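You operate a simulated robot arm through the tools that you are given. There is no shell and no other tool.

You run a simulated robot arm. Do the job below in one go: nothing can be reset, and whatever is moved stays where it is left.

JOB
Put things in order on the top of the care bench. At the end: the red brush from the top of the care bench stands where the blue brush stood; the teal cup stands where the red brush stood; the green tag (marked "3") from the top of the care bench stands on top of the beige slab; the white cone from the top of the care bench stands where the teal cup stood; the blue brush from the top of the care bench stands where the green tag stood; whatever was shut is shut again. Leave all else as you found it, and nothing knocked over.

It is judged by the outcome, as a careful person would: the job done as asked, and still so three seconds after it is handed in. It fails if anything else is knocked over, pushed out of place, dropped, spilled or broken.

ROBOT AND FRAMES
A 6-joint arm with a two-finger parallel gripper, fixed in place. Base frame: the origin is on the floor under the middle of its stand, x ahead of it, y to its left, z up; the work surface is at about z = 860. Units: mm, rad, N and s.
With the tool pointing down near the work surface it reaches from about 360 to 760 mm from the base axis. Its first joint turns from -1.152 to 1.152 rad. Payload 2.45 kg.
The tool frame sits at the grasp point between the pads (the TCP): z along the fingers, y along the line on which they close. The tips reach 24 mm beyond it. Largest opening 68 mm; finger width 17, thickness 10; the body of the gripper, 40 by 70 mm, starts 41 mm behind the TCP.
Orientation is that of the tool frame in the base frame, as a unit quaternion [x, y, z, w]. With the fingers straight down and closing along the base's y, the tool's x points along the base's -x, its y along +y and its z along -z.

CONTROLS
- The arm moves only by the tool step_arm. Its argument "deltas" is a list of rows, each an object (a shift or turn left out is 0, a gripper value left out holds the last) with "slide": the shift along the tool's x, y, z in mm, a list of three; "dr": the turn, a rotation vector about the tool's x, y, z in rad, a list of three. In form: [{"slide": [tx, ty, tz], "dr": [rx, ry, rz]}, ...]. A call has 1 to 20 rows; each row is the pose to reach, as a shift and turn from the pose commanded when the call began, along the tool's axes at that moment. "claw" is the gripper command, from -1 (fully open) to 1 (shut), values between in proportion, set as the call begins (left out, the last holds). A row lasts 0.2 s, in which the tool goes at most 50 mm and 0.15 rad; a call with a longer step from one row to the next is refused whole, and so is a gripper value outside its range. Where a pose cannot be reached the arm comes as near as it can. A force on the tool above 40 N (or 10 N above the force at the start of the call, whichever is more), or a blocked arm, ends the call early, and 0.2 s more pass. The fingers move at their own pace (about 108 mm/s each) and stop on an object; they squeeze with about 43 N. The grip force told is the motor's: it shows also when the fingers shut on nothing. Time passes only in rows, and 0.2 s behind the last, so rows that repeat a pose let the fingers close. It gives the time, the measured TCP pose, the force on the tool (base axes), the opening and the grip force at its end, in the units of the frame above (readings bear some noise), with the torque about the TCP (base axes, N m) and any sound that the robot's microphone picked up.
- Cameras (640 x 400 px; columns grow to the right, rows downward): "scene" is fixed at [147.4, 407.7, 1452.4]; the picture's right is [-0.89, -0.46, 0.00], its down [-0.32, 0.61, -0.72] and it looks along [0.33, -0.64, -0.69] (base axes); focal length 352 px, centre (320, 200). "wrist" rides on the gripper at [84, 11, -75] in the tool frame; the picture's right is [-0.13, 0.99, 0.00], its down [-0.60, -0.08, -0.79] and it looks along [-0.79, -0.10, 0.61] (tool axes); focal length 251 px, centre (320, 200).
- camera(camera): a new picture of that camera. It takes no simulated time.
- point_at(camera, pixels): for up to 12 pixels [column, row] of the newest picture of that camera ("zoom" is the newest enlarged one), the place [x, y, z] in the base frame of the surface seen there, good to about 2 mm. It takes no simulated time.
- enlarge(camera, box): a new picture of the part [left, top, right, bottom] of that camera's present view, enlarged. It takes no simulated time.
- sign_off(): hands the job in; it is judged then, once.

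Open the gripper and draw the arm clear of the work before you hand the job in, unless the task says otherwise.

The tools are called after ">>>" as a command line: name --argument value ..., lists and objects as JSON in quotes. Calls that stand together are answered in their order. step_arm: Moves the arm, as the interface text tells. Its arguments: {"type":"object","properties":{"deltas":{"type":"array","items":{"type":"object","properties":{"slide":{"type":"array","items":{"type":"number"}},"dr":{"type":"array","items":{"type":"number"}}}}},"claw":{"type":"number"}},"required":["deltas"]} The other tools are called the same way: camera (camera) takes a picture; point_at (camera, pixels) gives the place of the surface under pixels of a picture; enlarge (camera, box) takes an enlarged picture of a part of a camera's view; sign_off () hands the job in.

At the start:

```text
t: 0.0
eef_pos: [425.3, 91.5, 1175.5]
ee_rot: [0.0, 1.0, 0.0, 0.0]
contact_force: [-0.4, -0.3, -0.4]
moment: [0.01, 0.02, 0.0]
finger_gap: 68.3
gripper_force: 0.1
```

scene: 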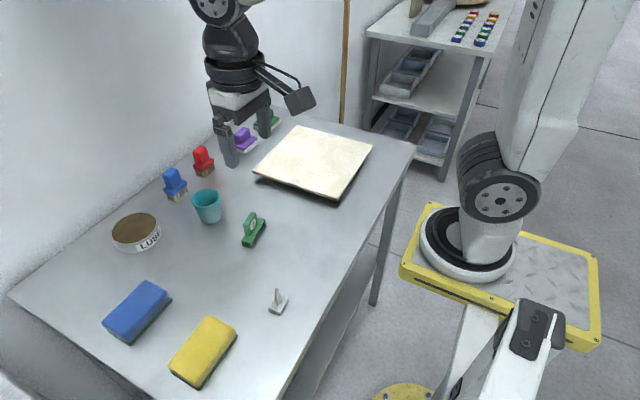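
wrist: 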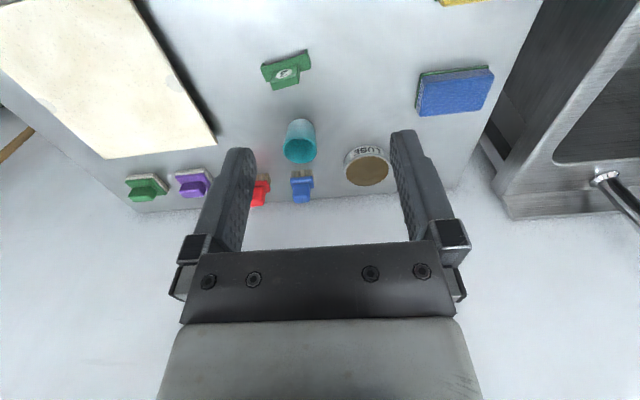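

The first pictures show the bench with red brush near (203,162), blue brush (175,184), teal cup (207,206), green tag (253,230) and white cone (278,302) in the scene view. I'll look closer at each of them.

>>> enlarge --camera "scene" --box '[140, 100, 300, 200]'

>>> enlarge --camera "scene" --box '[180, 180, 340, 330]'

>>> enlarge --camera "wrist" --box '[100, 20, 500, 220]'

```text
4.00 times, centred on (220, 150) of scene
```

zoom: 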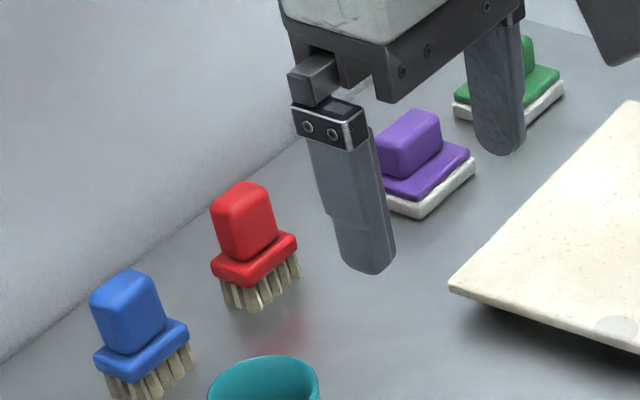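

```text
2.67 times, centred on (260, 255) of scene
```

zoom: 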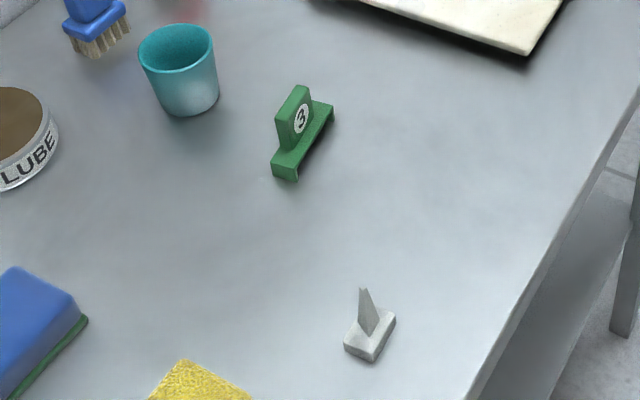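

```text
1.60 times, centred on (300, 120) of wrist
```

zoom: 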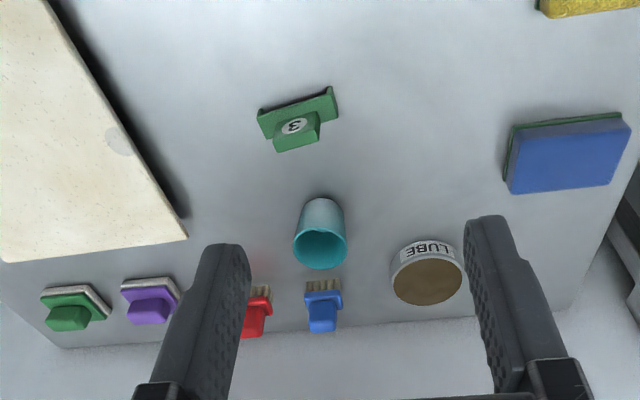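

Next I measure the places of the key objects with the scene view: brushes, cup, tag, cone, slab and neighbours.

>>> camera --camera "scene"

>>> point_at --camera "scene" --pixels '[[203, 153], [205, 172], [173, 175], [178, 197], [207, 193], [209, 222], [249, 218], [253, 238], [278, 293], [280, 308], [313, 160], [136, 228]]'

>>> point_at --camera "scene" --pixels '[[298, 127], [371, 149], [337, 199], [256, 172], [337, 205], [254, 181], [300, 250], [230, 260], [100, 200], [160, 250], [280, 360], [383, 140]]'

```text
taken
```

scene: 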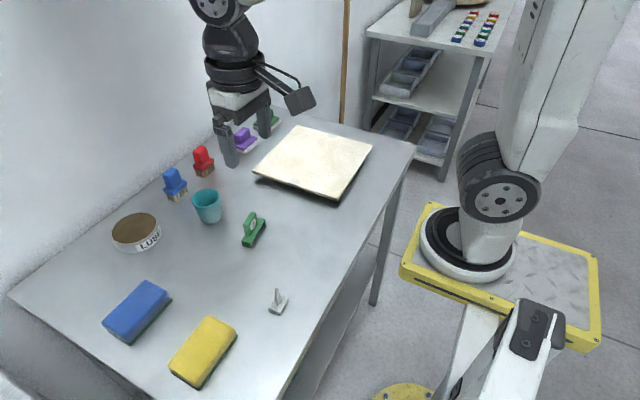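

```text
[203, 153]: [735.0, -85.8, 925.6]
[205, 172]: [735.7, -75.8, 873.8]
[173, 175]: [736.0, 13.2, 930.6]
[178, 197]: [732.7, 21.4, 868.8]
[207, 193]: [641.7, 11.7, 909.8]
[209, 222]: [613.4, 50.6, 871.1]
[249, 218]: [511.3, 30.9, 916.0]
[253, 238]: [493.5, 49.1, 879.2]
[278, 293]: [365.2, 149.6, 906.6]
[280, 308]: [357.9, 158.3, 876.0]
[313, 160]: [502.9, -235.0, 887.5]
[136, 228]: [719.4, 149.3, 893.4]
```

```text
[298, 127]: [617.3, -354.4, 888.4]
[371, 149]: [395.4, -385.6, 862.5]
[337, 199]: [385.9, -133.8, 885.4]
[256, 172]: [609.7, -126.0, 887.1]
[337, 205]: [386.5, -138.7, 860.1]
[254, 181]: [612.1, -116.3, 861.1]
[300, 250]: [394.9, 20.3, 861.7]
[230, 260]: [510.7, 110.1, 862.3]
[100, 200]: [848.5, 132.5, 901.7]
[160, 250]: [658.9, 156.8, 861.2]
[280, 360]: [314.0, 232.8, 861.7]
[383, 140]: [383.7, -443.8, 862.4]
```

The objects are laid out; now I zoom in on the tag and cone to measure their shape and orientation exactly.

>>> enlarge --camera "scene" --box '[221, 205, 285, 245]'

```text
10.00 times, centred on (253, 225) of scene
```

zoom: 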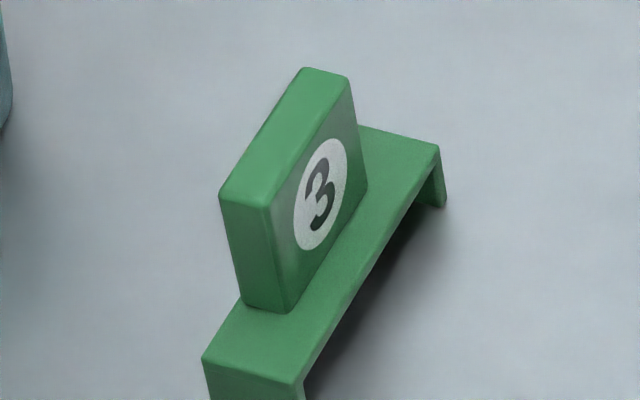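

The tag is a bridge-like base with an upright plate on it (top edge from (222,195) to (345,75) in the zoom). I pick its corners.

>>> point_at --camera "zoom" --pixels '[[228, 195], [268, 200], [307, 73], [342, 80], [250, 305], [288, 308], [210, 357], [295, 378], [432, 152], [368, 132], [362, 185], [440, 200]]'

>>> enlarge --camera "scene" --box '[221, 225, 285, 265]'

```text
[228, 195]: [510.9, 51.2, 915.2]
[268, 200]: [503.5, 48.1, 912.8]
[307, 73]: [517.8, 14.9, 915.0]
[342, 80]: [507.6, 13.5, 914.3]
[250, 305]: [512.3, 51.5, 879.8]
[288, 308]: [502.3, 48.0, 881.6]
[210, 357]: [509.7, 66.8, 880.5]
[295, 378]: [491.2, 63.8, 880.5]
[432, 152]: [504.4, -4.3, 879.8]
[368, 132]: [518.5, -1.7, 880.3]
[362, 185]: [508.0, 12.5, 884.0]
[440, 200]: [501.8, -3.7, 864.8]
```

```text
10.00 times, centred on (253, 245) of scene
```

zoom: 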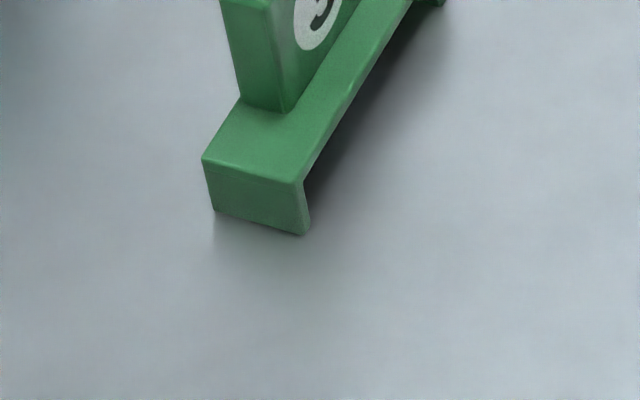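

Tag geometry is clear: base about 70x19 mm centred near (507,31), upright about 37x10 mm, top z≈915. Now the brushes.

>>> enlarge --camera "scene" --box '[145, 160, 209, 200]'

>>> point_at --camera "zoom" --pixels '[[200, 120], [280, 90], [330, 115], [250, 155], [190, 240], [210, 260], [390, 200], [420, 250], [250, 310], [330, 360], [420, 330], [300, 250]]'

```text
10.00 times, centred on (177, 180) of scene
```

zoom: 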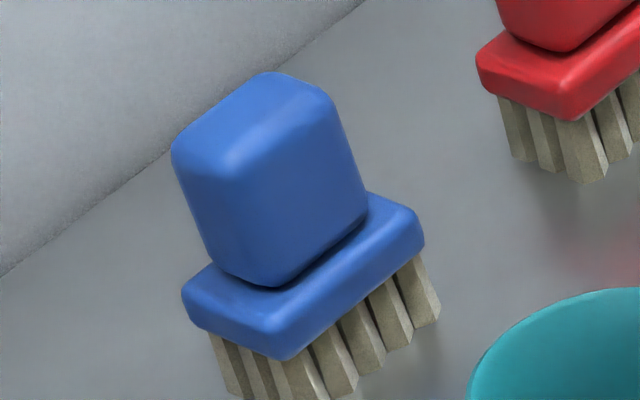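

```text
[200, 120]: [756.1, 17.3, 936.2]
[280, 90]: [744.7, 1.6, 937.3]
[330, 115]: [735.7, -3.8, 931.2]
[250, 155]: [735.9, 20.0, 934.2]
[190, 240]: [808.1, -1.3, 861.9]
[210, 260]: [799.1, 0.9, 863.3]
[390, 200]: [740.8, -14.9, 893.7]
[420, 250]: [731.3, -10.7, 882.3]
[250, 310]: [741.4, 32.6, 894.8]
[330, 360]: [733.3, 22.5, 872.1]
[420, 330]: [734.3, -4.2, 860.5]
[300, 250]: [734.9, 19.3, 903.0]
```

Blue brush: handle top z≈937, flange top z≈895, front face at x≈735, about aligned with y. Now the red brush.

>>> enlarge --camera "scene" --box '[172, 140, 236, 180]'

>>> point_at --camera "zoom" --pixels '[[230, 90], [300, 60], [350, 80], [270, 120], [320, 200], [430, 180], [445, 210], [270, 260], [330, 280], [220, 225], [360, 340], [440, 290]]'

```text
10.00 times, centred on (204, 160) of scene
```

zoom: 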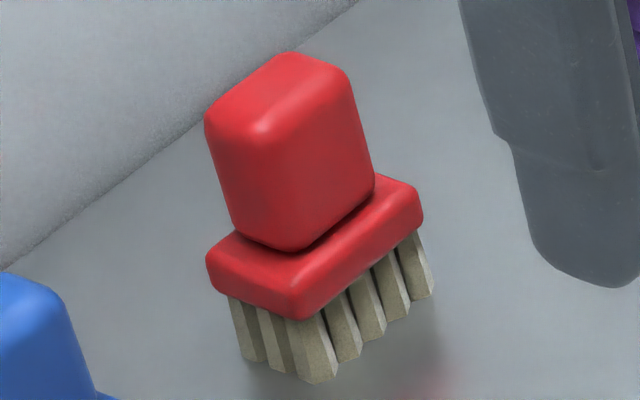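

```text
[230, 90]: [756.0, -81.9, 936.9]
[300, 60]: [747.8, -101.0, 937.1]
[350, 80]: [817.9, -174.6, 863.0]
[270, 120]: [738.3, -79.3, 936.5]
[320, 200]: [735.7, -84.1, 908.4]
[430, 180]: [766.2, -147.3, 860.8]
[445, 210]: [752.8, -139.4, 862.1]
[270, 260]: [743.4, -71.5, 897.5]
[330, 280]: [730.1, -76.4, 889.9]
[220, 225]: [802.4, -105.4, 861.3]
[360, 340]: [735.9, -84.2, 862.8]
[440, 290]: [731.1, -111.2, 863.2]
```

Now the teal cup (check whether it holds anything) and the cone.

>>> enlarge --camera "scene" --box '[175, 180, 239, 230]'

>>> point_at --camera "zoom" --pixels '[[185, 180], [320, 80], [455, 120], [300, 260], [320, 170], [290, 430], [440, 400], [350, 440], [200, 260], [460, 200], [380, 240], [260, 120]]'

>>> enlarge --camera "scene" --box '[246, 280, 310, 320]'

>>> point_at --camera "zoom" --pixels '[[300, 100], [330, 100], [310, 180], [285, 230], [350, 250], [360, 190], [410, 190], [205, 240], [300, 290], [200, 270], [300, 330], [413, 220]]'

```text
8.00 times, centred on (207, 205) of scene
```

zoom: 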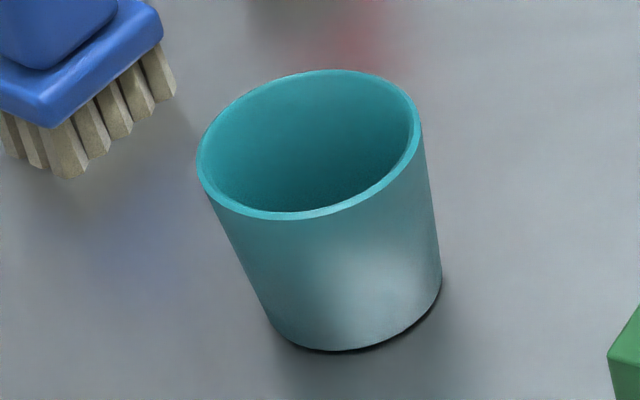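

```text
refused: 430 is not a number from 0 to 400
```

```text
10.00 times, centred on (278, 300) of scene
```

zoom: 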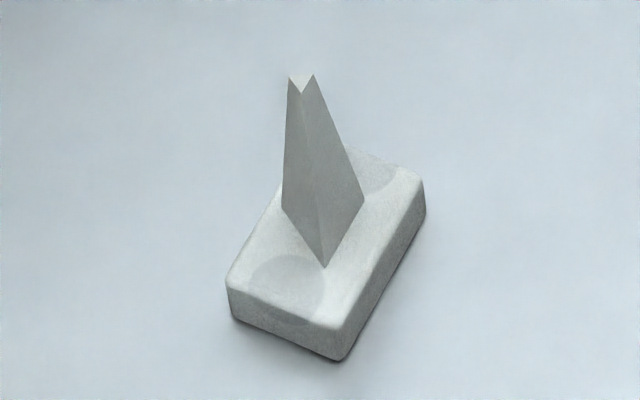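

```text
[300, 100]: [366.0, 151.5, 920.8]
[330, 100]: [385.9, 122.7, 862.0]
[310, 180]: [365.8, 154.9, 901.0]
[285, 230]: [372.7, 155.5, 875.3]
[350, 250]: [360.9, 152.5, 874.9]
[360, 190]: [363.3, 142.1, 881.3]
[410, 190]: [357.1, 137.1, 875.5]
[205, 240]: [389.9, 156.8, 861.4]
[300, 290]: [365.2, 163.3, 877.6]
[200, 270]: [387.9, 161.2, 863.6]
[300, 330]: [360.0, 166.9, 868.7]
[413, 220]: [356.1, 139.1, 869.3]
```

The cup looks empty. The cone is a triangular spike on a small block; I measure the block corners and the cup rim more carefully.

>>> point_at --camera "zoom" --pixels '[[235, 278], [333, 320], [418, 185], [350, 152], [236, 312], [334, 350], [422, 212], [302, 82], [325, 260], [286, 205], [362, 200], [300, 78]]'

>>> enlarge --camera "scene" --box '[175, 180, 239, 220]'

>>> point_at --camera "zoom" --pixels '[[175, 200], [200, 120], [320, 65], [440, 70], [495, 130], [460, 230], [360, 295], [250, 295], [195, 255], [330, 200], [300, 380], [500, 330]]'

```text
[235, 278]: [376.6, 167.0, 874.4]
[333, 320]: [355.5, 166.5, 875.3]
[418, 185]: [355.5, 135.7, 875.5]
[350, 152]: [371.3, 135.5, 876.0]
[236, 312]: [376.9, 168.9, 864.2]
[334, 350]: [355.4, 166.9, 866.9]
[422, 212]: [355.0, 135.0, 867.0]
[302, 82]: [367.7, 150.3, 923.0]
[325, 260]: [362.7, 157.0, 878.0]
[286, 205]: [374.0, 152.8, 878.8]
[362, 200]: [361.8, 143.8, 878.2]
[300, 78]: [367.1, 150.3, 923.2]
```

```text
10.00 times, centred on (207, 200) of scene
```

zoom: 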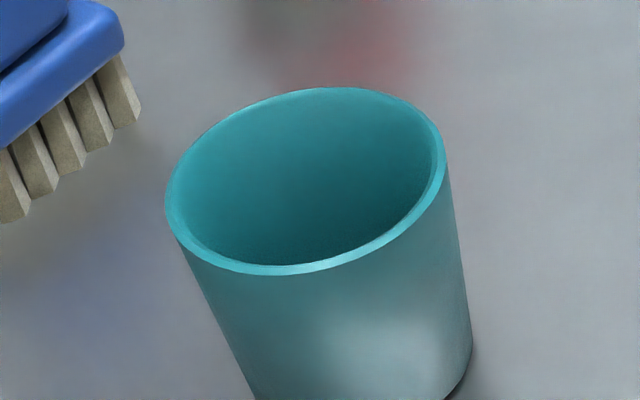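

```text
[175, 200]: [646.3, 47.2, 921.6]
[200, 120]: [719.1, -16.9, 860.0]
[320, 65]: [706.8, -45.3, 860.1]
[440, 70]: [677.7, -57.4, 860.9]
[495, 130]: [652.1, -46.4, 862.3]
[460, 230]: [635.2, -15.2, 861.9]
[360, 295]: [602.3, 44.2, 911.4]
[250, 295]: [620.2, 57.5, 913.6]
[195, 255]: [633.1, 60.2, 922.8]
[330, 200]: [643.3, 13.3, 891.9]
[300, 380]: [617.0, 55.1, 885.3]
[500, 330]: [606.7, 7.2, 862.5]
```

The block of the cone spans x 355–377, y 135–168, yaw≈0. I refine the cup's rim with points on its lip in the zoom.

>>> point_at --camera "zoom" --pixels '[[170, 200], [200, 145], [265, 103], [340, 91], [410, 108], [440, 150], [430, 200], [385, 240], [330, 262], [270, 269], [210, 252], [178, 225]]'

>>> enlarge --camera "scene" --box '[80, 190, 208, 270]'

>>> point_at --camera "zoom" --pixels '[[170, 190], [200, 130], [280, 110], [380, 140], [390, 200], [330, 240], [250, 260], [280, 290], [400, 240], [165, 230], [80, 100], [20, 180]]'

```text
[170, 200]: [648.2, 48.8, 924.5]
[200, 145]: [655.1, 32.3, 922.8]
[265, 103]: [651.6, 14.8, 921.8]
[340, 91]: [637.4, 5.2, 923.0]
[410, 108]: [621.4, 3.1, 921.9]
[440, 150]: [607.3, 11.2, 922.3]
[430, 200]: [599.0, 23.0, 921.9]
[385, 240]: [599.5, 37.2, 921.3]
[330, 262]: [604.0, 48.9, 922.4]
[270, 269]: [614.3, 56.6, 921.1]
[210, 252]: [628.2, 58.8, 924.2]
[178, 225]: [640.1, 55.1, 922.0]
```

```text
5.00 times, centred on (144, 230) of scene
```

zoom: 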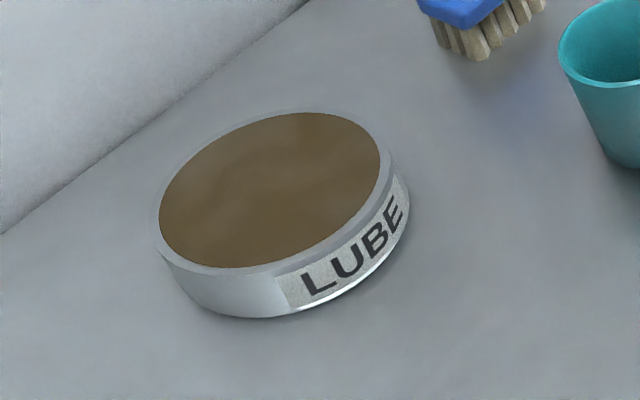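

```text
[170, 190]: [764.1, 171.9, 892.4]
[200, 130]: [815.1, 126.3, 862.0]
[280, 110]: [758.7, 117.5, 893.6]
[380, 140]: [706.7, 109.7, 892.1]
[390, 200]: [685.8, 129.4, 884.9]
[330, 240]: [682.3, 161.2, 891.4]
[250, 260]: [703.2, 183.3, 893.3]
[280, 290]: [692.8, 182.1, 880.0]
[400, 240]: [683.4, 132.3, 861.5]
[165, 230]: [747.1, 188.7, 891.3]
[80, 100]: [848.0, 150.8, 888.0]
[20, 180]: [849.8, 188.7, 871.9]
```

Measured: tag centre ≈(509,32), yaw ≈0.16 rad; cup centre ≈(627,31), diameter ≈57; slab centre ≈(500,-240), top z≈887. I start with the tag: move above it with the wrist turned by about 0.16 rad and look.

>>> step_arm --deltas '[{"slide": [-14, -10, 27], "dr": [0, 0, -0.03]}, {"slide": [-28, -20, 55], "dr": [0, 0, -0.06]}, {"slide": [-42, -30, 82], "dr": [0, 0, -0.09]}, {"slide": [-56, -40, 110], "dr": [0, 0, -0.12]}, {"slide": [-70, -50, 138], "dr": [0, 0, -0.14]}, {"slide": [-84.7, -59.5, 165], "dr": [0, 0, -0.16]}, {"slide": [-84.7, -59.5, 165], "dr": [0, 0, -0.16]}]' --claw -1

>>> camera --camera "wrist"

>>> camera --camera "scene"

```text
t: 1.6
eef_pos: [509.6, 30.3, 1013.0]
ee_rot: [-0.08, 0.997, 0.0, 0.0]
contact_force: [0.8, 0.0, -1.6]
moment: [0.03, -0.02, 0.0]
finger_gap: 67.8
gripper_force: 0.0
```

```text
taken
```

wrist: 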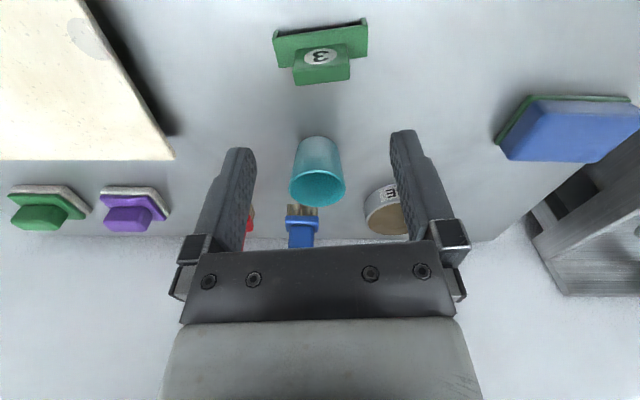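

```text
taken
```

scene: 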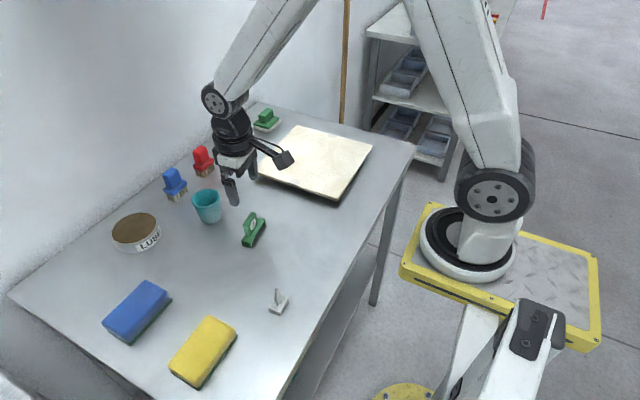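

The wrist view shows the tag near (320,55). Enlarging it to check its yaw relative to the gripper.

>>> enlarge --camera "wrist" --box '[256, 10, 384, 90]'

>>> point_at --camera "zoom" --pixels '[[85, 105], [555, 50], [95, 180], [550, 200], [185, 225], [465, 240], [195, 360], [465, 335], [185, 280], [470, 300], [320, 300], [330, 235]]'

```text
5.00 times, centred on (320, 50) of wrist
```

zoom: 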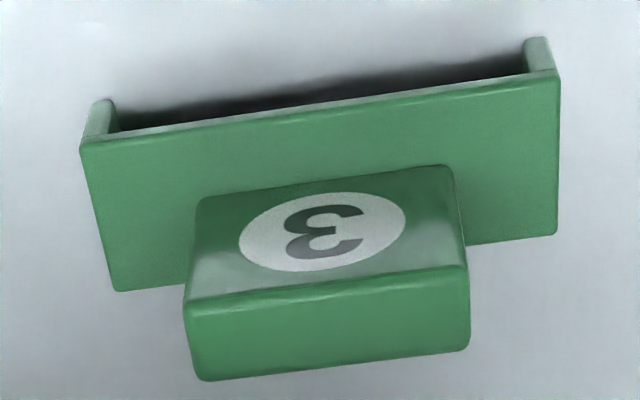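

```text
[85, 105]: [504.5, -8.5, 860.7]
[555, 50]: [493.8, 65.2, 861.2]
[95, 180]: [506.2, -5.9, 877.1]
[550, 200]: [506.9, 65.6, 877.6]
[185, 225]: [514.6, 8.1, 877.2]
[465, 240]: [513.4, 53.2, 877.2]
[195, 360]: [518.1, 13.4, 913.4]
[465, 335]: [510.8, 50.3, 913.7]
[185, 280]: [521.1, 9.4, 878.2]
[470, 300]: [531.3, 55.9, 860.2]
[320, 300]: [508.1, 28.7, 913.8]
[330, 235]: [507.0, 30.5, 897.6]
```

The upright's edge gives a yaw of about 0.19. I settle with a small extra turn and read the pose before descending.

>>> step_arm --deltas '[{"slide": [0, 0, 20], "dr": [0, 0, -0.025]}, {"slide": [0, 0, 40], "dr": [0, 0, -0.025]}, {"slide": [0, 0, 50], "dr": [0, 0, -0.025]}, {"slide": [0, 0, 50], "dr": [0, 0, -0.025]}, {"slide": [0, 0, 50], "dr": [0, 0, -0.025]}]'

>>> camera --camera "wrist"

```text
t: 2.8
eef_pos: [510.8, 30.4, 965.2]
ee_rot: [-0.092, 0.996, 0.0, 0.001]
contact_force: [0.5, -0.4, -0.3]
moment: [-0.04, 0.0, -0.04]
finger_gap: 68.2
gripper_force: 0.1
```

```text
taken
```

wrist: 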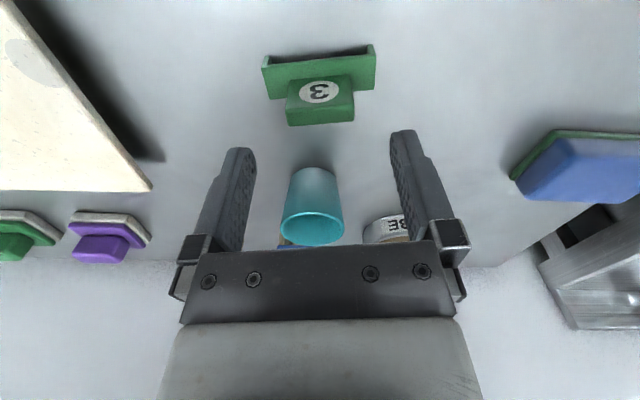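

Measured z is 965 against the commanded 960.5; I hold still for a moment to see whether that's lag or noise.

>>> step_arm --deltas '[{"slide": [0, 0, 0]}, {"slide": [0, 0, 0]}]'

>>> step_arm --deltas '[{"slide": [0, 0, 0]}]'

```text
t: 3.4
eef_pos: [511.7, 30.7, 965.8]
ee_rot: [-0.093, 0.996, 0.0, -0.001]
contact_force: [-0.3, 0.7, -0.2]
moment: [0.0, -0.04, 0.0]
finger_gap: 68.0
gripper_force: 0.1
```

```text
t: 3.8
eef_pos: [511.9, 29.8, 963.4]
ee_rot: [-0.093, 0.996, 0.0, 0.0]
contact_force: [-0.4, 0.4, 0.2]
moment: [-0.01, -0.01, 0.02]
finger_gap: 68.0
gripper_force: 0.0
```

Averaged readings give TCP ≈(511.5,30.3,964.8). I descend straight to about z=909 with the small lateral correction; fingers straddle the upright plate's ends.

>>> step_arm --deltas '[{"slide": [0.9, 1.8, 12]}, {"slide": [0.9, 1.8, 24]}, {"slide": [0.9, 1.8, 36]}, {"slide": [0.9, 1.8, 46]}, {"slide": [0.9, 1.8, 55]}, {"slide": [0.9, 1.8, 55]}, {"slide": [0.9, 1.8, 55]}]'

>>> camera --camera "wrist"

>>> enlarge --camera "scene" --box '[189, 170, 317, 250]'

```text
t: 5.4
eef_pos: [511.0, 34.7, 906.2]
ee_rot: [-0.093, 0.996, 0.0, 0.0]
contact_force: [-0.1, 0.3, 0.0]
moment: [0.01, 0.01, 0.02]
finger_gap: 68.0
gripper_force: 0.1
```

```text
taken
```

wrist: 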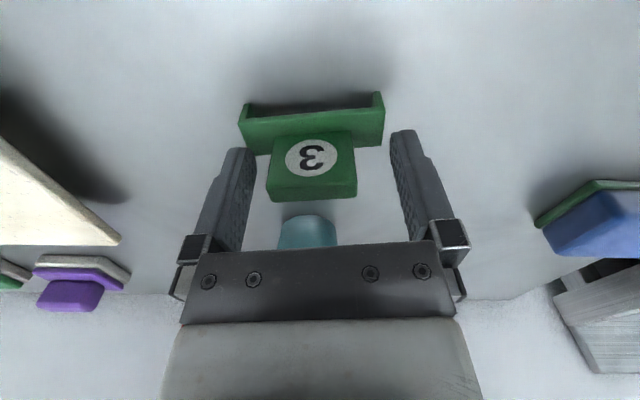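

```text
5.00 times, centred on (253, 210) of scene
```

zoom: 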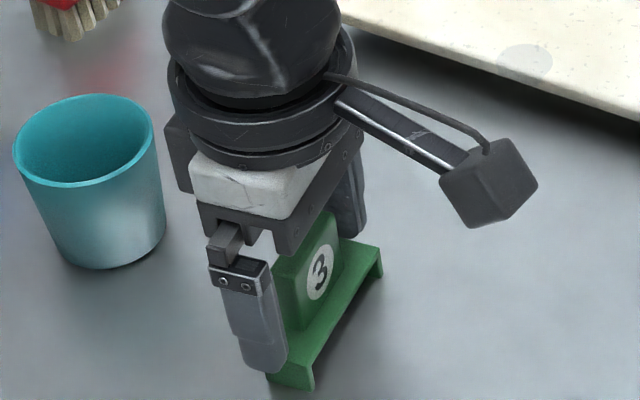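

The plate sits slightly left of the middle between the fingers (plate 266–358 px, fingers 257–390). I check its ends with point_at before closing.

>>> point_at --camera "wrist" --pixels '[[272, 190], [352, 186], [272, 196], [354, 192], [312, 190], [282, 140], [345, 136], [246, 160], [398, 150]]'

>>> step_arm --deltas '[{"slide": [0, 0, 0]}]'

```text
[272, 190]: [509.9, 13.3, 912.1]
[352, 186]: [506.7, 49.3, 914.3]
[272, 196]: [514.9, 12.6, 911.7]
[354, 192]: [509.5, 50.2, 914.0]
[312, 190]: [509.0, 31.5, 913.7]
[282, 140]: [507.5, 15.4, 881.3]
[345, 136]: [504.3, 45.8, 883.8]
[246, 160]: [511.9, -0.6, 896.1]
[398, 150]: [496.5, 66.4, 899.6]
```

```text
t: 5.8
eef_pos: [511.1, 34.6, 907.5]
ee_rot: [-0.093, 0.996, 0.0, 0.0]
contact_force: [0.2, 0.3, -0.3]
moment: [0.03, 0.0, 0.03]
finger_gap: 68.2
gripper_force: 0.2
```

The TCP is about 3 mm too far to +y; I shift -2.8 along tool y, then close on the plate in a second call.

>>> step_arm --deltas '[{"slide": [0.8, -2.8, 0]}, {"slide": [0.8, -2.8, 0]}]'

>>> step_arm --deltas '[{"slide": [0, 0, 0]}, {"slide": [0, 0, 0]}, {"slide": [0, 0, 0]}, {"slide": [0, 0, 0]}]' --claw 1

>>> camera --camera "wrist"

```text
t: 6.4
eef_pos: [511.0, 30.4, 906.6]
ee_rot: [-0.092, 0.996, 0.0, 0.0]
contact_force: [0.0, 0.3, 0.4]
moment: [0.01, -0.01, -0.03]
finger_gap: 68.1
gripper_force: 0.1
```

```text
t: 7.4
eef_pos: [509.6, 30.1, 907.7]
ee_rot: [-0.092, 0.996, 0.0, -0.001]
contact_force: [0.0, 0.4, 1.1]
moment: [-0.02, 0.01, -0.02]
finger_gap: 39.0
gripper_force: 42.9
```

```text
taken
```

wrist: 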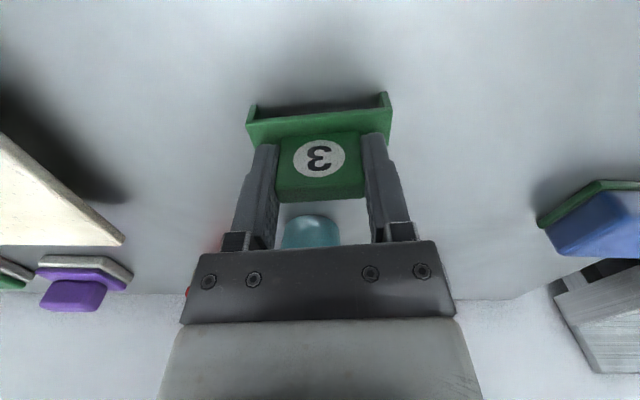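

The grip holds (gap 39 mm, 42.9 N). I lift straight up about 100 mm.

>>> step_arm --deltas '[{"slide": [0, 0, -5]}, {"slide": [0, 0, -15]}, {"slide": [0, 0, -35]}, {"slide": [0, 0, -60]}, {"slide": [0, 0, -85]}, {"slide": [0, 0, -100]}, {"slide": [0, 0, -100]}]'

>>> camera --camera "scene"

>>> point_at --camera "scene" --pixels '[[300, 131], [365, 152], [335, 193], [262, 170], [312, 160], [330, 165], [340, 150], [290, 170]]'

```text
t: 9.0
eef_pos: [508.8, 30.7, 1006.5]
ee_rot: [-0.092, 0.996, 0.0, 0.0]
contact_force: [-0.5, 0.1, -0.3]
moment: [0.01, -0.01, 0.01]
finger_gap: 0.0
gripper_force: 23.5
```

```text
taken
```

scene: 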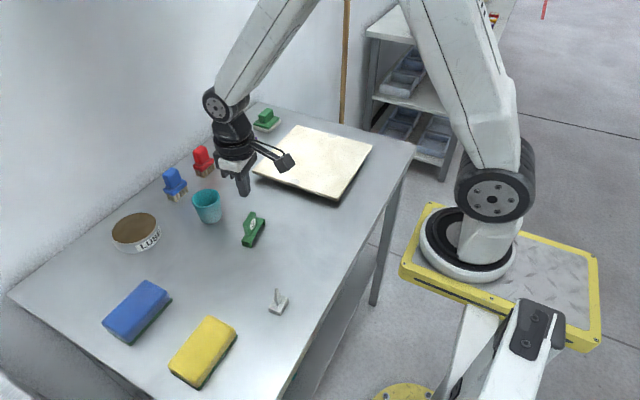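

```text
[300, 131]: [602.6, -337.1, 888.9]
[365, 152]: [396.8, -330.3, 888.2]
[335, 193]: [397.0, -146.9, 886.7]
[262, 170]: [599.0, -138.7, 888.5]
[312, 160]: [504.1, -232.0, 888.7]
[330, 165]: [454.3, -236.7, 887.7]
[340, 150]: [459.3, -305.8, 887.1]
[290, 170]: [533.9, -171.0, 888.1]
```

The fingers slipped off: the gap is 0 and the tag is still on the bench at (253,230). I check that it is undisturbed.

>>> enlarge --camera "scene" --box '[221, 205, 285, 245]'

>>> point_at --camera "zoom" --pixels '[[228, 195], [268, 200], [307, 73], [342, 80], [250, 305], [288, 308], [210, 357], [295, 378], [432, 152], [368, 132], [362, 185], [440, 200]]'

>>> camera --camera "wrist"

```text
10.00 times, centred on (253, 225) of scene
```

zoom: 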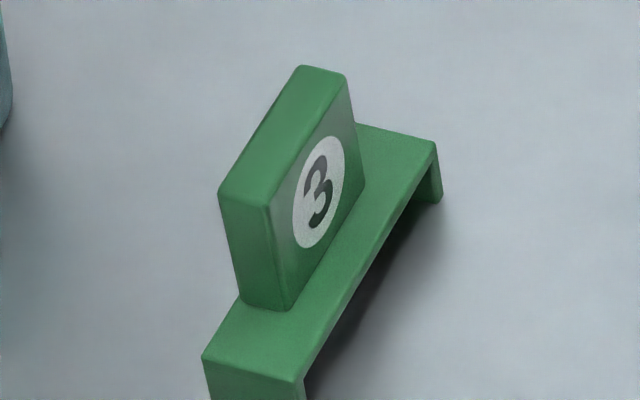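

```text
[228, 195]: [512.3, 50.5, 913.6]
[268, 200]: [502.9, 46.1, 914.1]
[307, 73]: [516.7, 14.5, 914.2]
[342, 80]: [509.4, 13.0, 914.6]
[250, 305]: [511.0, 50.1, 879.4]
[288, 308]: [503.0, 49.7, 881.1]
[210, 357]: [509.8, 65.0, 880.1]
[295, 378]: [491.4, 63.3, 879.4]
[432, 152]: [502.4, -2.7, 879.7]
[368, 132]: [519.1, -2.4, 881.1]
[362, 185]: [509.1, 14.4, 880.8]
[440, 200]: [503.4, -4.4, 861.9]
```

```text
taken
```

wrist: 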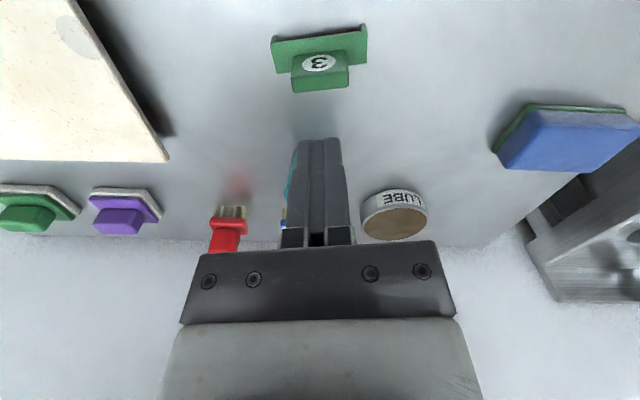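

The tag hasn't moved. I'll use a wider contact instead: turn the gripper 90° and grip the plate across its 10 mm thickness, so the pads lie flat on its faces. First I open and turn at this height.

>>> step_arm --deltas '[{"dr": [0, 0, 0.143]}, {"dr": [0, 0, 0.286]}, {"dr": [0, 0, 0.428]}, {"dr": [0, 0, 0.571]}, {"dr": [0, 0, 0.714]}, {"dr": [0, 0, 0.857]}, {"dr": [0, 0, 1.0]}, {"dr": [0, 0, 1.143]}, {"dr": [0, 0, 1.286]}, {"dr": [0, 0, 1.428]}, {"dr": [0, 0, 1.571]}, {"dr": [0, 0, 1.571]}, {"dr": [0, 0, 1.571]}]' --claw -1

>>> camera --camera "wrist"

>>> camera --camera "scene"

```text
t: 11.8
eef_pos: [510.1, 31.9, 1007.1]
ee_rot: [0.639, 0.769, 0.0, 0.001]
contact_force: [0.4, 0.4, 0.6]
moment: [-0.03, -0.01, 0.03]
finger_gap: 68.1
gripper_force: 0.1
```

```text
taken
```

wrist: 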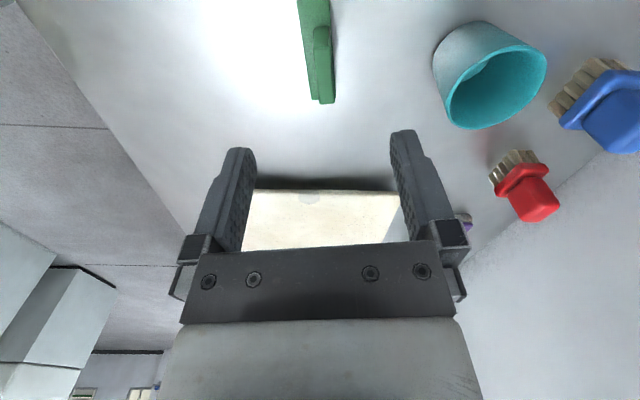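

```text
taken
```

scene: 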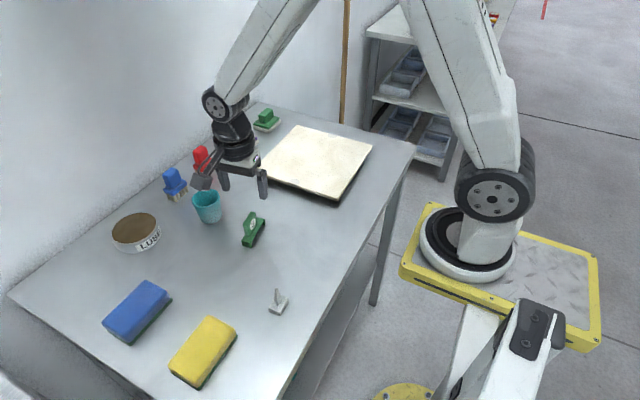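

Turned to yaw ≈ -1.386 as wanted. I descend to about z=935 and check centring.

>>> step_arm --deltas '[{"slide": [0, 0, 20]}, {"slide": [0, 0, 40]}, {"slide": [0, 0, 60]}, {"slide": [0, 0, 70]}, {"slide": [0, 0, 70]}, {"slide": [0, 0, 70]}]'

>>> camera --camera "wrist"

>>> step_arm --deltas '[{"slide": [0, 0, 0]}]'

```text
t: 13.2
eef_pos: [510.3, 30.5, 936.9]
ee_rot: [0.639, 0.769, -0.001, 0.0]
contact_force: [-0.5, 0.2, -0.1]
moment: [0.01, 0.0, -0.02]
finger_gap: 68.2
gripper_force: 0.0
```

```text
taken
```

wrist: 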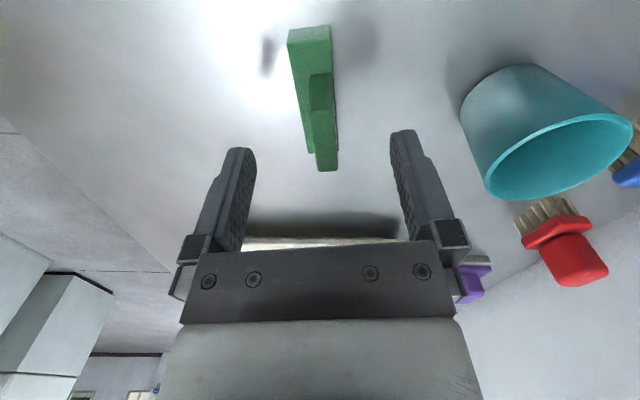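

```text
t: 13.6
eef_pos: [510.2, 30.0, 937.1]
ee_rot: [0.638, 0.77, 0.0, 0.0]
contact_force: [-0.3, 1.1, 0.0]
moment: [-0.04, 0.0, 0.02]
finger_gap: 68.1
gripper_force: 0.0
```

The plate is centred between the fingers (column ≈322). I descend the last 30 mm and then close.

>>> step_arm --deltas '[{"slide": [1.5, 0, 10]}, {"slide": [1.5, 0, 20]}, {"slide": [1.5, 0, 30]}, {"slide": [1.5, 0, 30]}, {"slide": [1.5, 0, 30]}]'

>>> step_arm --deltas '[{"slide": [0, 0, 0]}, {"slide": [0, 0, 0]}, {"slide": [0, 0, 0]}, {"slide": [0, 0, 0]}, {"slide": [0, 0, 0]}]' --claw 1

>>> camera --camera "wrist"

>>> enlarge --camera "scene" --box '[189, 170, 317, 250]'

```text
t: 14.8
eef_pos: [509.1, 33.1, 907.0]
ee_rot: [0.639, 0.769, 0.0, -0.001]
contact_force: [-0.5, -0.3, 0.5]
moment: [-0.01, 0.01, 0.01]
finger_gap: 67.9
gripper_force: 0.0
```

```text
t: 16.0
eef_pos: [508.6, 33.2, 907.4]
ee_rot: [0.639, 0.77, 0.0, 0.0]
contact_force: [-1.0, -1.0, 0.6]
moment: [0.01, -0.03, 0.03]
finger_gap: 11.0
gripper_force: 32.0
```

```text
taken
```

wrist: 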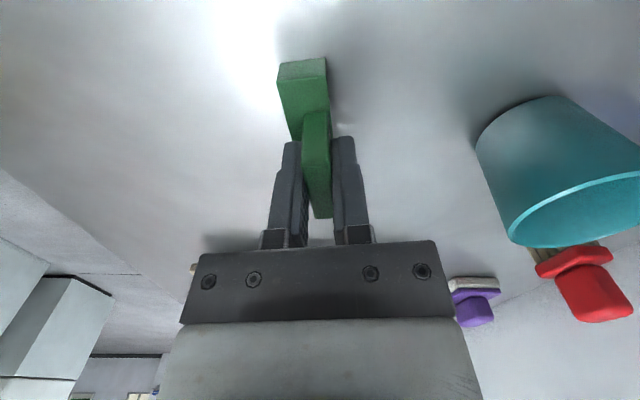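

```text
5.00 times, centred on (253, 210) of scene
```

zoom: 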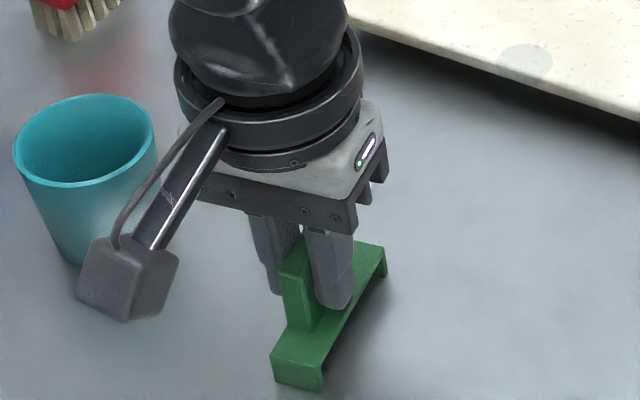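

Gripped across the thickness (gap 11 mm). I lift only a few mm, slowly, and watch whether the gap holds.

>>> step_arm --deltas '[{"slide": [0, 0, -1]}, {"slide": [0, 0, -2]}, {"slide": [0, 0, -3]}, {"slide": [0, 0, -4]}, {"slide": [0, 0, -5]}]'

>>> enlarge --camera "scene" --box '[189, 170, 317, 250]'

```text
t: 17.2
eef_pos: [509.6, 32.3, 911.1]
ee_rot: [0.639, 0.77, 0.001, 0.0]
contact_force: [0.3, 0.0, -0.9]
moment: [0.0, 0.02, 0.02]
finger_gap: 10.9
gripper_force: 31.8
```

```text
5.00 times, centred on (253, 210) of scene
```

zoom: 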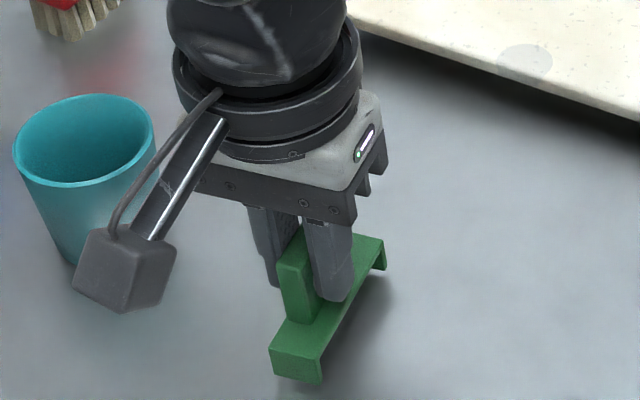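

The tag's foot has risen (lower edge 388→380 in the zoom) and the gap holds at 10.9. I lift on by 30 mm and check again.

>>> step_arm --deltas '[{"slide": [0, 0, -5]}, {"slide": [0, 0, -10]}, {"slide": [0, 0, -15]}, {"slide": [0, 0, -20]}, {"slide": [0, 0, -25]}, {"slide": [0, 0, -30]}, {"slide": [0, 0, -30]}]'

>>> camera --camera "scene"

>>> camera --camera "wrist"

```text
t: 18.8
eef_pos: [508.9, 32.4, 942.8]
ee_rot: [0.638, 0.77, 0.0, 0.001]
contact_force: [0.8, 0.0, -0.4]
moment: [-0.03, 0.01, 0.0]
finger_gap: 11.2
gripper_force: 31.3
```

```text
taken
```

scene: 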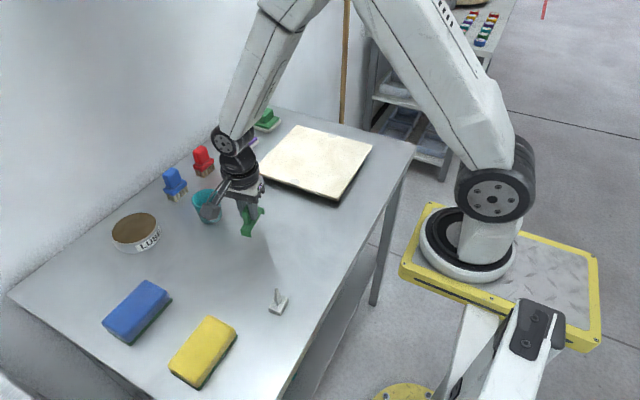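

```text
taken
```

wrist: 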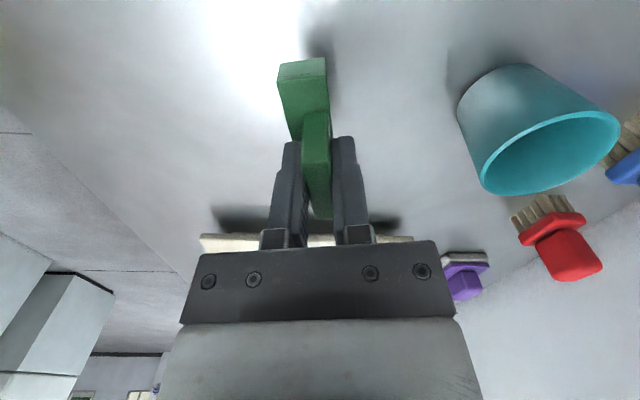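

The tag is secure in the gripper. I raise it to z≈985 and carry it over the middle of the slab (≈(500,-237)).

>>> step_arm --deltas '[{"slide": [0, 0, -12]}, {"slide": [0, 0, -24]}, {"slide": [0, 0, -36]}, {"slide": [-10, -2.2, -42]}, {"slide": [-30, -6.7, -45]}, {"slide": [-55, -12.3, -45]}, {"slide": [-80, -17.8, -45]}, {"slide": [-105, -23.4, -45]}, {"slide": [-130, -29, -45]}, {"slide": [-155, -34.6, -45]}, {"slide": [-180, -40.1, -45]}, {"slide": [-205, -45.7, -45]}, {"slide": [-230, -51.3, -45]}, {"slide": [-250, -55.7, -45]}, {"slide": [-263.7, -58.8, -45]}, {"slide": [-263.7, -58.8, -45]}, {"slide": [-263.7, -58.8, -45]}]'

>>> camera --camera "scene"

>>> camera --camera "wrist"

```text
t: 22.4
eef_pos: [498.9, -237.5, 987.7]
ee_rot: [0.639, 0.769, 0.0, 0.0]
contact_force: [0.0, -0.2, -0.7]
moment: [0.0, -0.01, -0.05]
finger_gap: 11.0
gripper_force: 31.7
```

```text
taken
```

scene: 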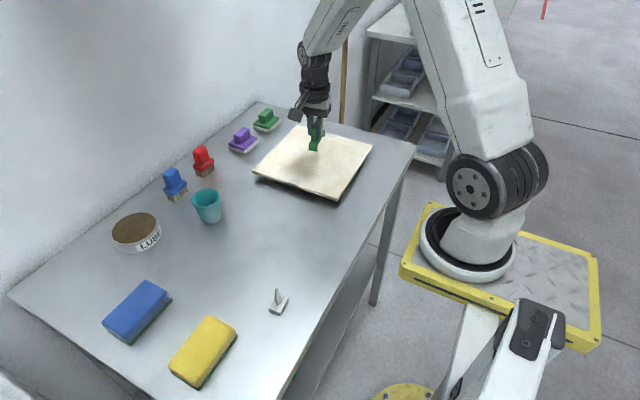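

```text
taken
```

wrist: 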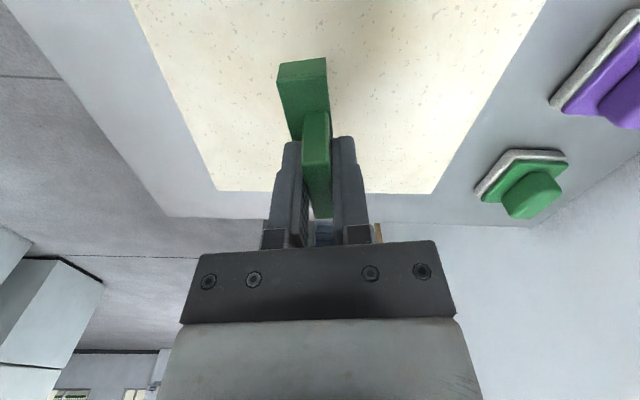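

The tag hangs over the slab's centre. Contact should come at TCP z≈934; I go down to about 944 first.

>>> step_arm --deltas '[{"slide": [0, 0, 12]}, {"slide": [0, 0, 24]}, {"slide": [0, 0, 36]}, {"slide": [0, 0, 43]}, {"slide": [0, 0, 43]}, {"slide": [0, 0, 43]}]'

>>> enlarge --camera "scene" --box '[250, 100, 378, 180]'

```text
t: 23.8
eef_pos: [499.7, -237.7, 942.6]
ee_rot: [0.639, 0.769, 0.0, 0.0]
contact_force: [0.0, -0.3, -0.2]
moment: [-0.02, -0.02, 0.0]
finger_gap: 11.3
gripper_force: 31.8
```

```text
5.00 times, centred on (314, 140) of scene
```

zoom: 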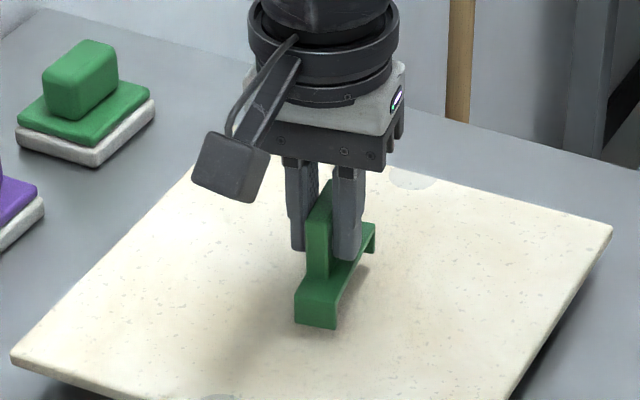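

The tag's feet are a few mm above the slab. I lower slowly in small steps and watch the force.

>>> step_arm --deltas '[{"slide": [0, 0, 2]}, {"slide": [0, 0, 4]}, {"slide": [0, 0, 6]}, {"slide": [0, 0, 7]}, {"slide": [0, 0, 7]}]'

>>> step_arm --deltas '[{"slide": [0, 0, 1]}, {"slide": [0, 0, 1]}]'

>>> enlarge --camera "scene" --box '[285, 130, 349, 170]'

```text
t: 25.0
eef_pos: [499.6, -237.9, 935.8]
ee_rot: [0.639, 0.769, 0.0, 0.0]
contact_force: [0.6, -0.5, 0.2]
moment: [-0.01, 0.02, 0.01]
finger_gap: 11.3
gripper_force: 32.2
```

```text
t: 25.6
eef_pos: [501.0, -238.1, 934.7]
ee_rot: [0.639, 0.769, 0.0, 0.0]
contact_force: [-0.4, 0.4, -1.0]
moment: [0.0, 0.03, 0.03]
finger_gap: 10.8
gripper_force: 31.5
```

```text
10.00 times, centred on (317, 150) of scene
```

zoom: 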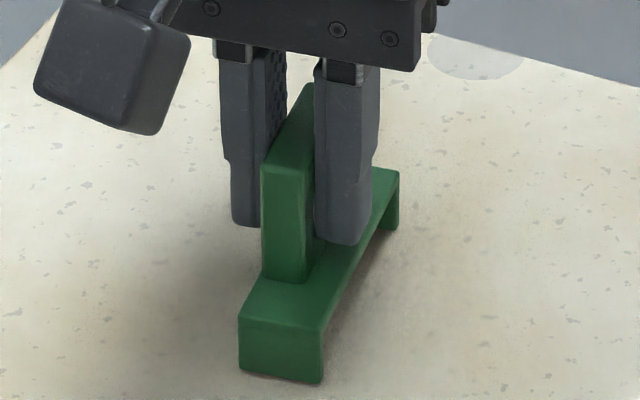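

Close to contact: z≈934.7, no force yet. I continue in 1 mm steps.

>>> step_arm --deltas '[{"slide": [0, 0, 0.7]}, {"slide": [0, 0, 1.2]}, {"slide": [0, 0, 1.2]}]'

>>> step_arm --deltas '[{"slide": [0, 0, 0.7]}, {"slide": [0, 0, 1.0]}, {"slide": [0, 0, 1.0]}]'

```text
t: 26.4
eef_pos: [499.7, -237.4, 934.9]
ee_rot: [0.639, 0.769, 0.0, 0.0]
contact_force: [0.0, -0.4, 0.1]
moment: [0.0, -0.04, 0.02]
finger_gap: 11.0
gripper_force: 32.0
```

```text
t: 27.2
eef_pos: [499.9, -238.5, 932.8]
ee_rot: [0.639, 0.769, 0.001, 0.0]
contact_force: [0.0, 0.1, 0.4]
moment: [-0.06, 0.0, 0.0]
finger_gap: 11.1
gripper_force: 31.8
```

Still no contact force; I check the gap between foot and slab with point_at on a zoom.

>>> enlarge --camera "scene" --box '[290, 145, 338, 175]'

>>> point_at --camera "zoom" --pixels '[[250, 220], [340, 250], [255, 260], [330, 275], [250, 300], [340, 320], [290, 265], [290, 310]]'

>>> step_arm --deltas '[{"slide": [0, 0, 0.7]}, {"slide": [0, 0, 0.7]}]'

```text
13.33 times, centred on (314, 160) of scene
```

zoom: 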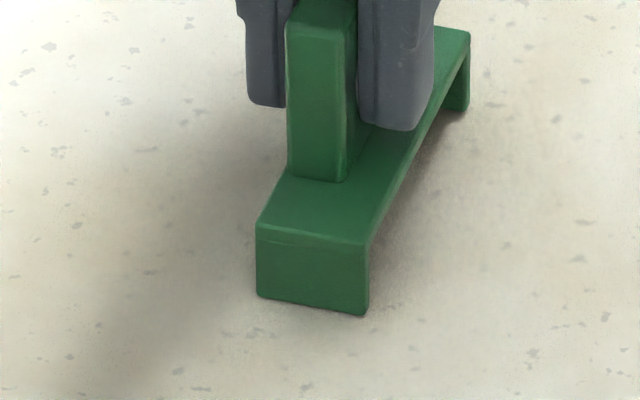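

```text
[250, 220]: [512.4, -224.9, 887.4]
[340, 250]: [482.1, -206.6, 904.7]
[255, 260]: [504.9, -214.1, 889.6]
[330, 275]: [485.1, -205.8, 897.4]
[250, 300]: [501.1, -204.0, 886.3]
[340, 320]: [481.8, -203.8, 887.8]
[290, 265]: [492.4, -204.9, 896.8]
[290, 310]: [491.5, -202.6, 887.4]
```

```text
t: 27.8
eef_pos: [498.9, -238.9, 933.1]
ee_rot: [0.638, 0.77, 0.0, 0.0]
contact_force: [-2.3, 3.0, 9.2]
moment: [0.17, 0.08, -0.02]
finger_gap: 11.1
gripper_force: 31.8
```

Contact: 9 N upward at z≈932.5. I ease off 0.5 mm and open the fingers.

>>> step_arm --deltas '[{"slide": [0, 0, -0.5]}, {"slide": [0, 0, -0.5]}]'

>>> step_arm --deltas '[{"slide": [0, 0, 0]}, {"slide": [0, 0, 0]}, {"slide": [0, 0, 0]}]' --claw -1

>>> camera --camera "wrist"

```text
t: 28.4
eef_pos: [499.4, -239.3, 933.1]
ee_rot: [0.639, 0.77, 0.0, 0.0]
contact_force: [-1.0, 1.4, 2.2]
moment: [-0.02, 0.04, 0.01]
finger_gap: 11.1
gripper_force: 31.7
```

```text
t: 29.2
eef_pos: [499.5, -239.3, 933.9]
ee_rot: [0.639, 0.77, -0.001, 0.0]
contact_force: [0.7, 0.8, -0.3]
moment: [-0.02, -0.01, 0.01]
finger_gap: 68.3
gripper_force: 0.0
```

```text
taken
```

wrist: 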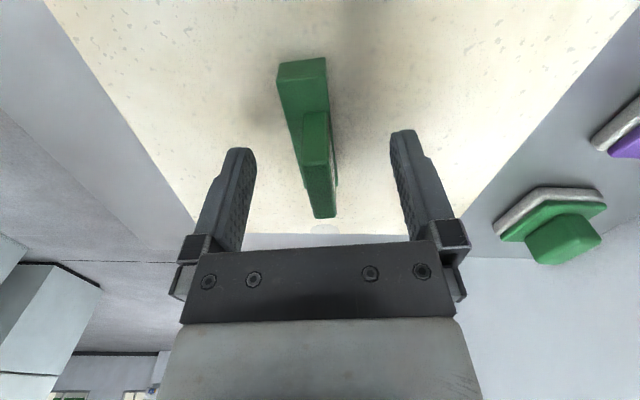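

The tag stands free on the slab. I raise the arm straight up 100 mm and check.

>>> step_arm --deltas '[{"slide": [0, 0, -10]}, {"slide": [0, 0, -30]}, {"slide": [0, 0, -55]}, {"slide": [0, 0, -80]}, {"slide": [0, 0, -100]}, {"slide": [0, 0, -100]}]'

>>> camera --camera "scene"

```text
t: 30.6
eef_pos: [498.6, -237.7, 1035.1]
ee_rot: [0.638, 0.77, 0.0, 0.0]
contact_force: [0.1, -0.6, -0.8]
moment: [-0.01, 0.03, -0.03]
finger_gap: 68.3
gripper_force: 0.1
```

```text
taken
```

scene: 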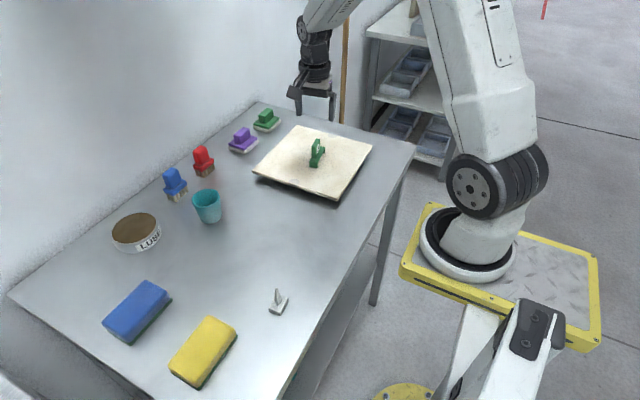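

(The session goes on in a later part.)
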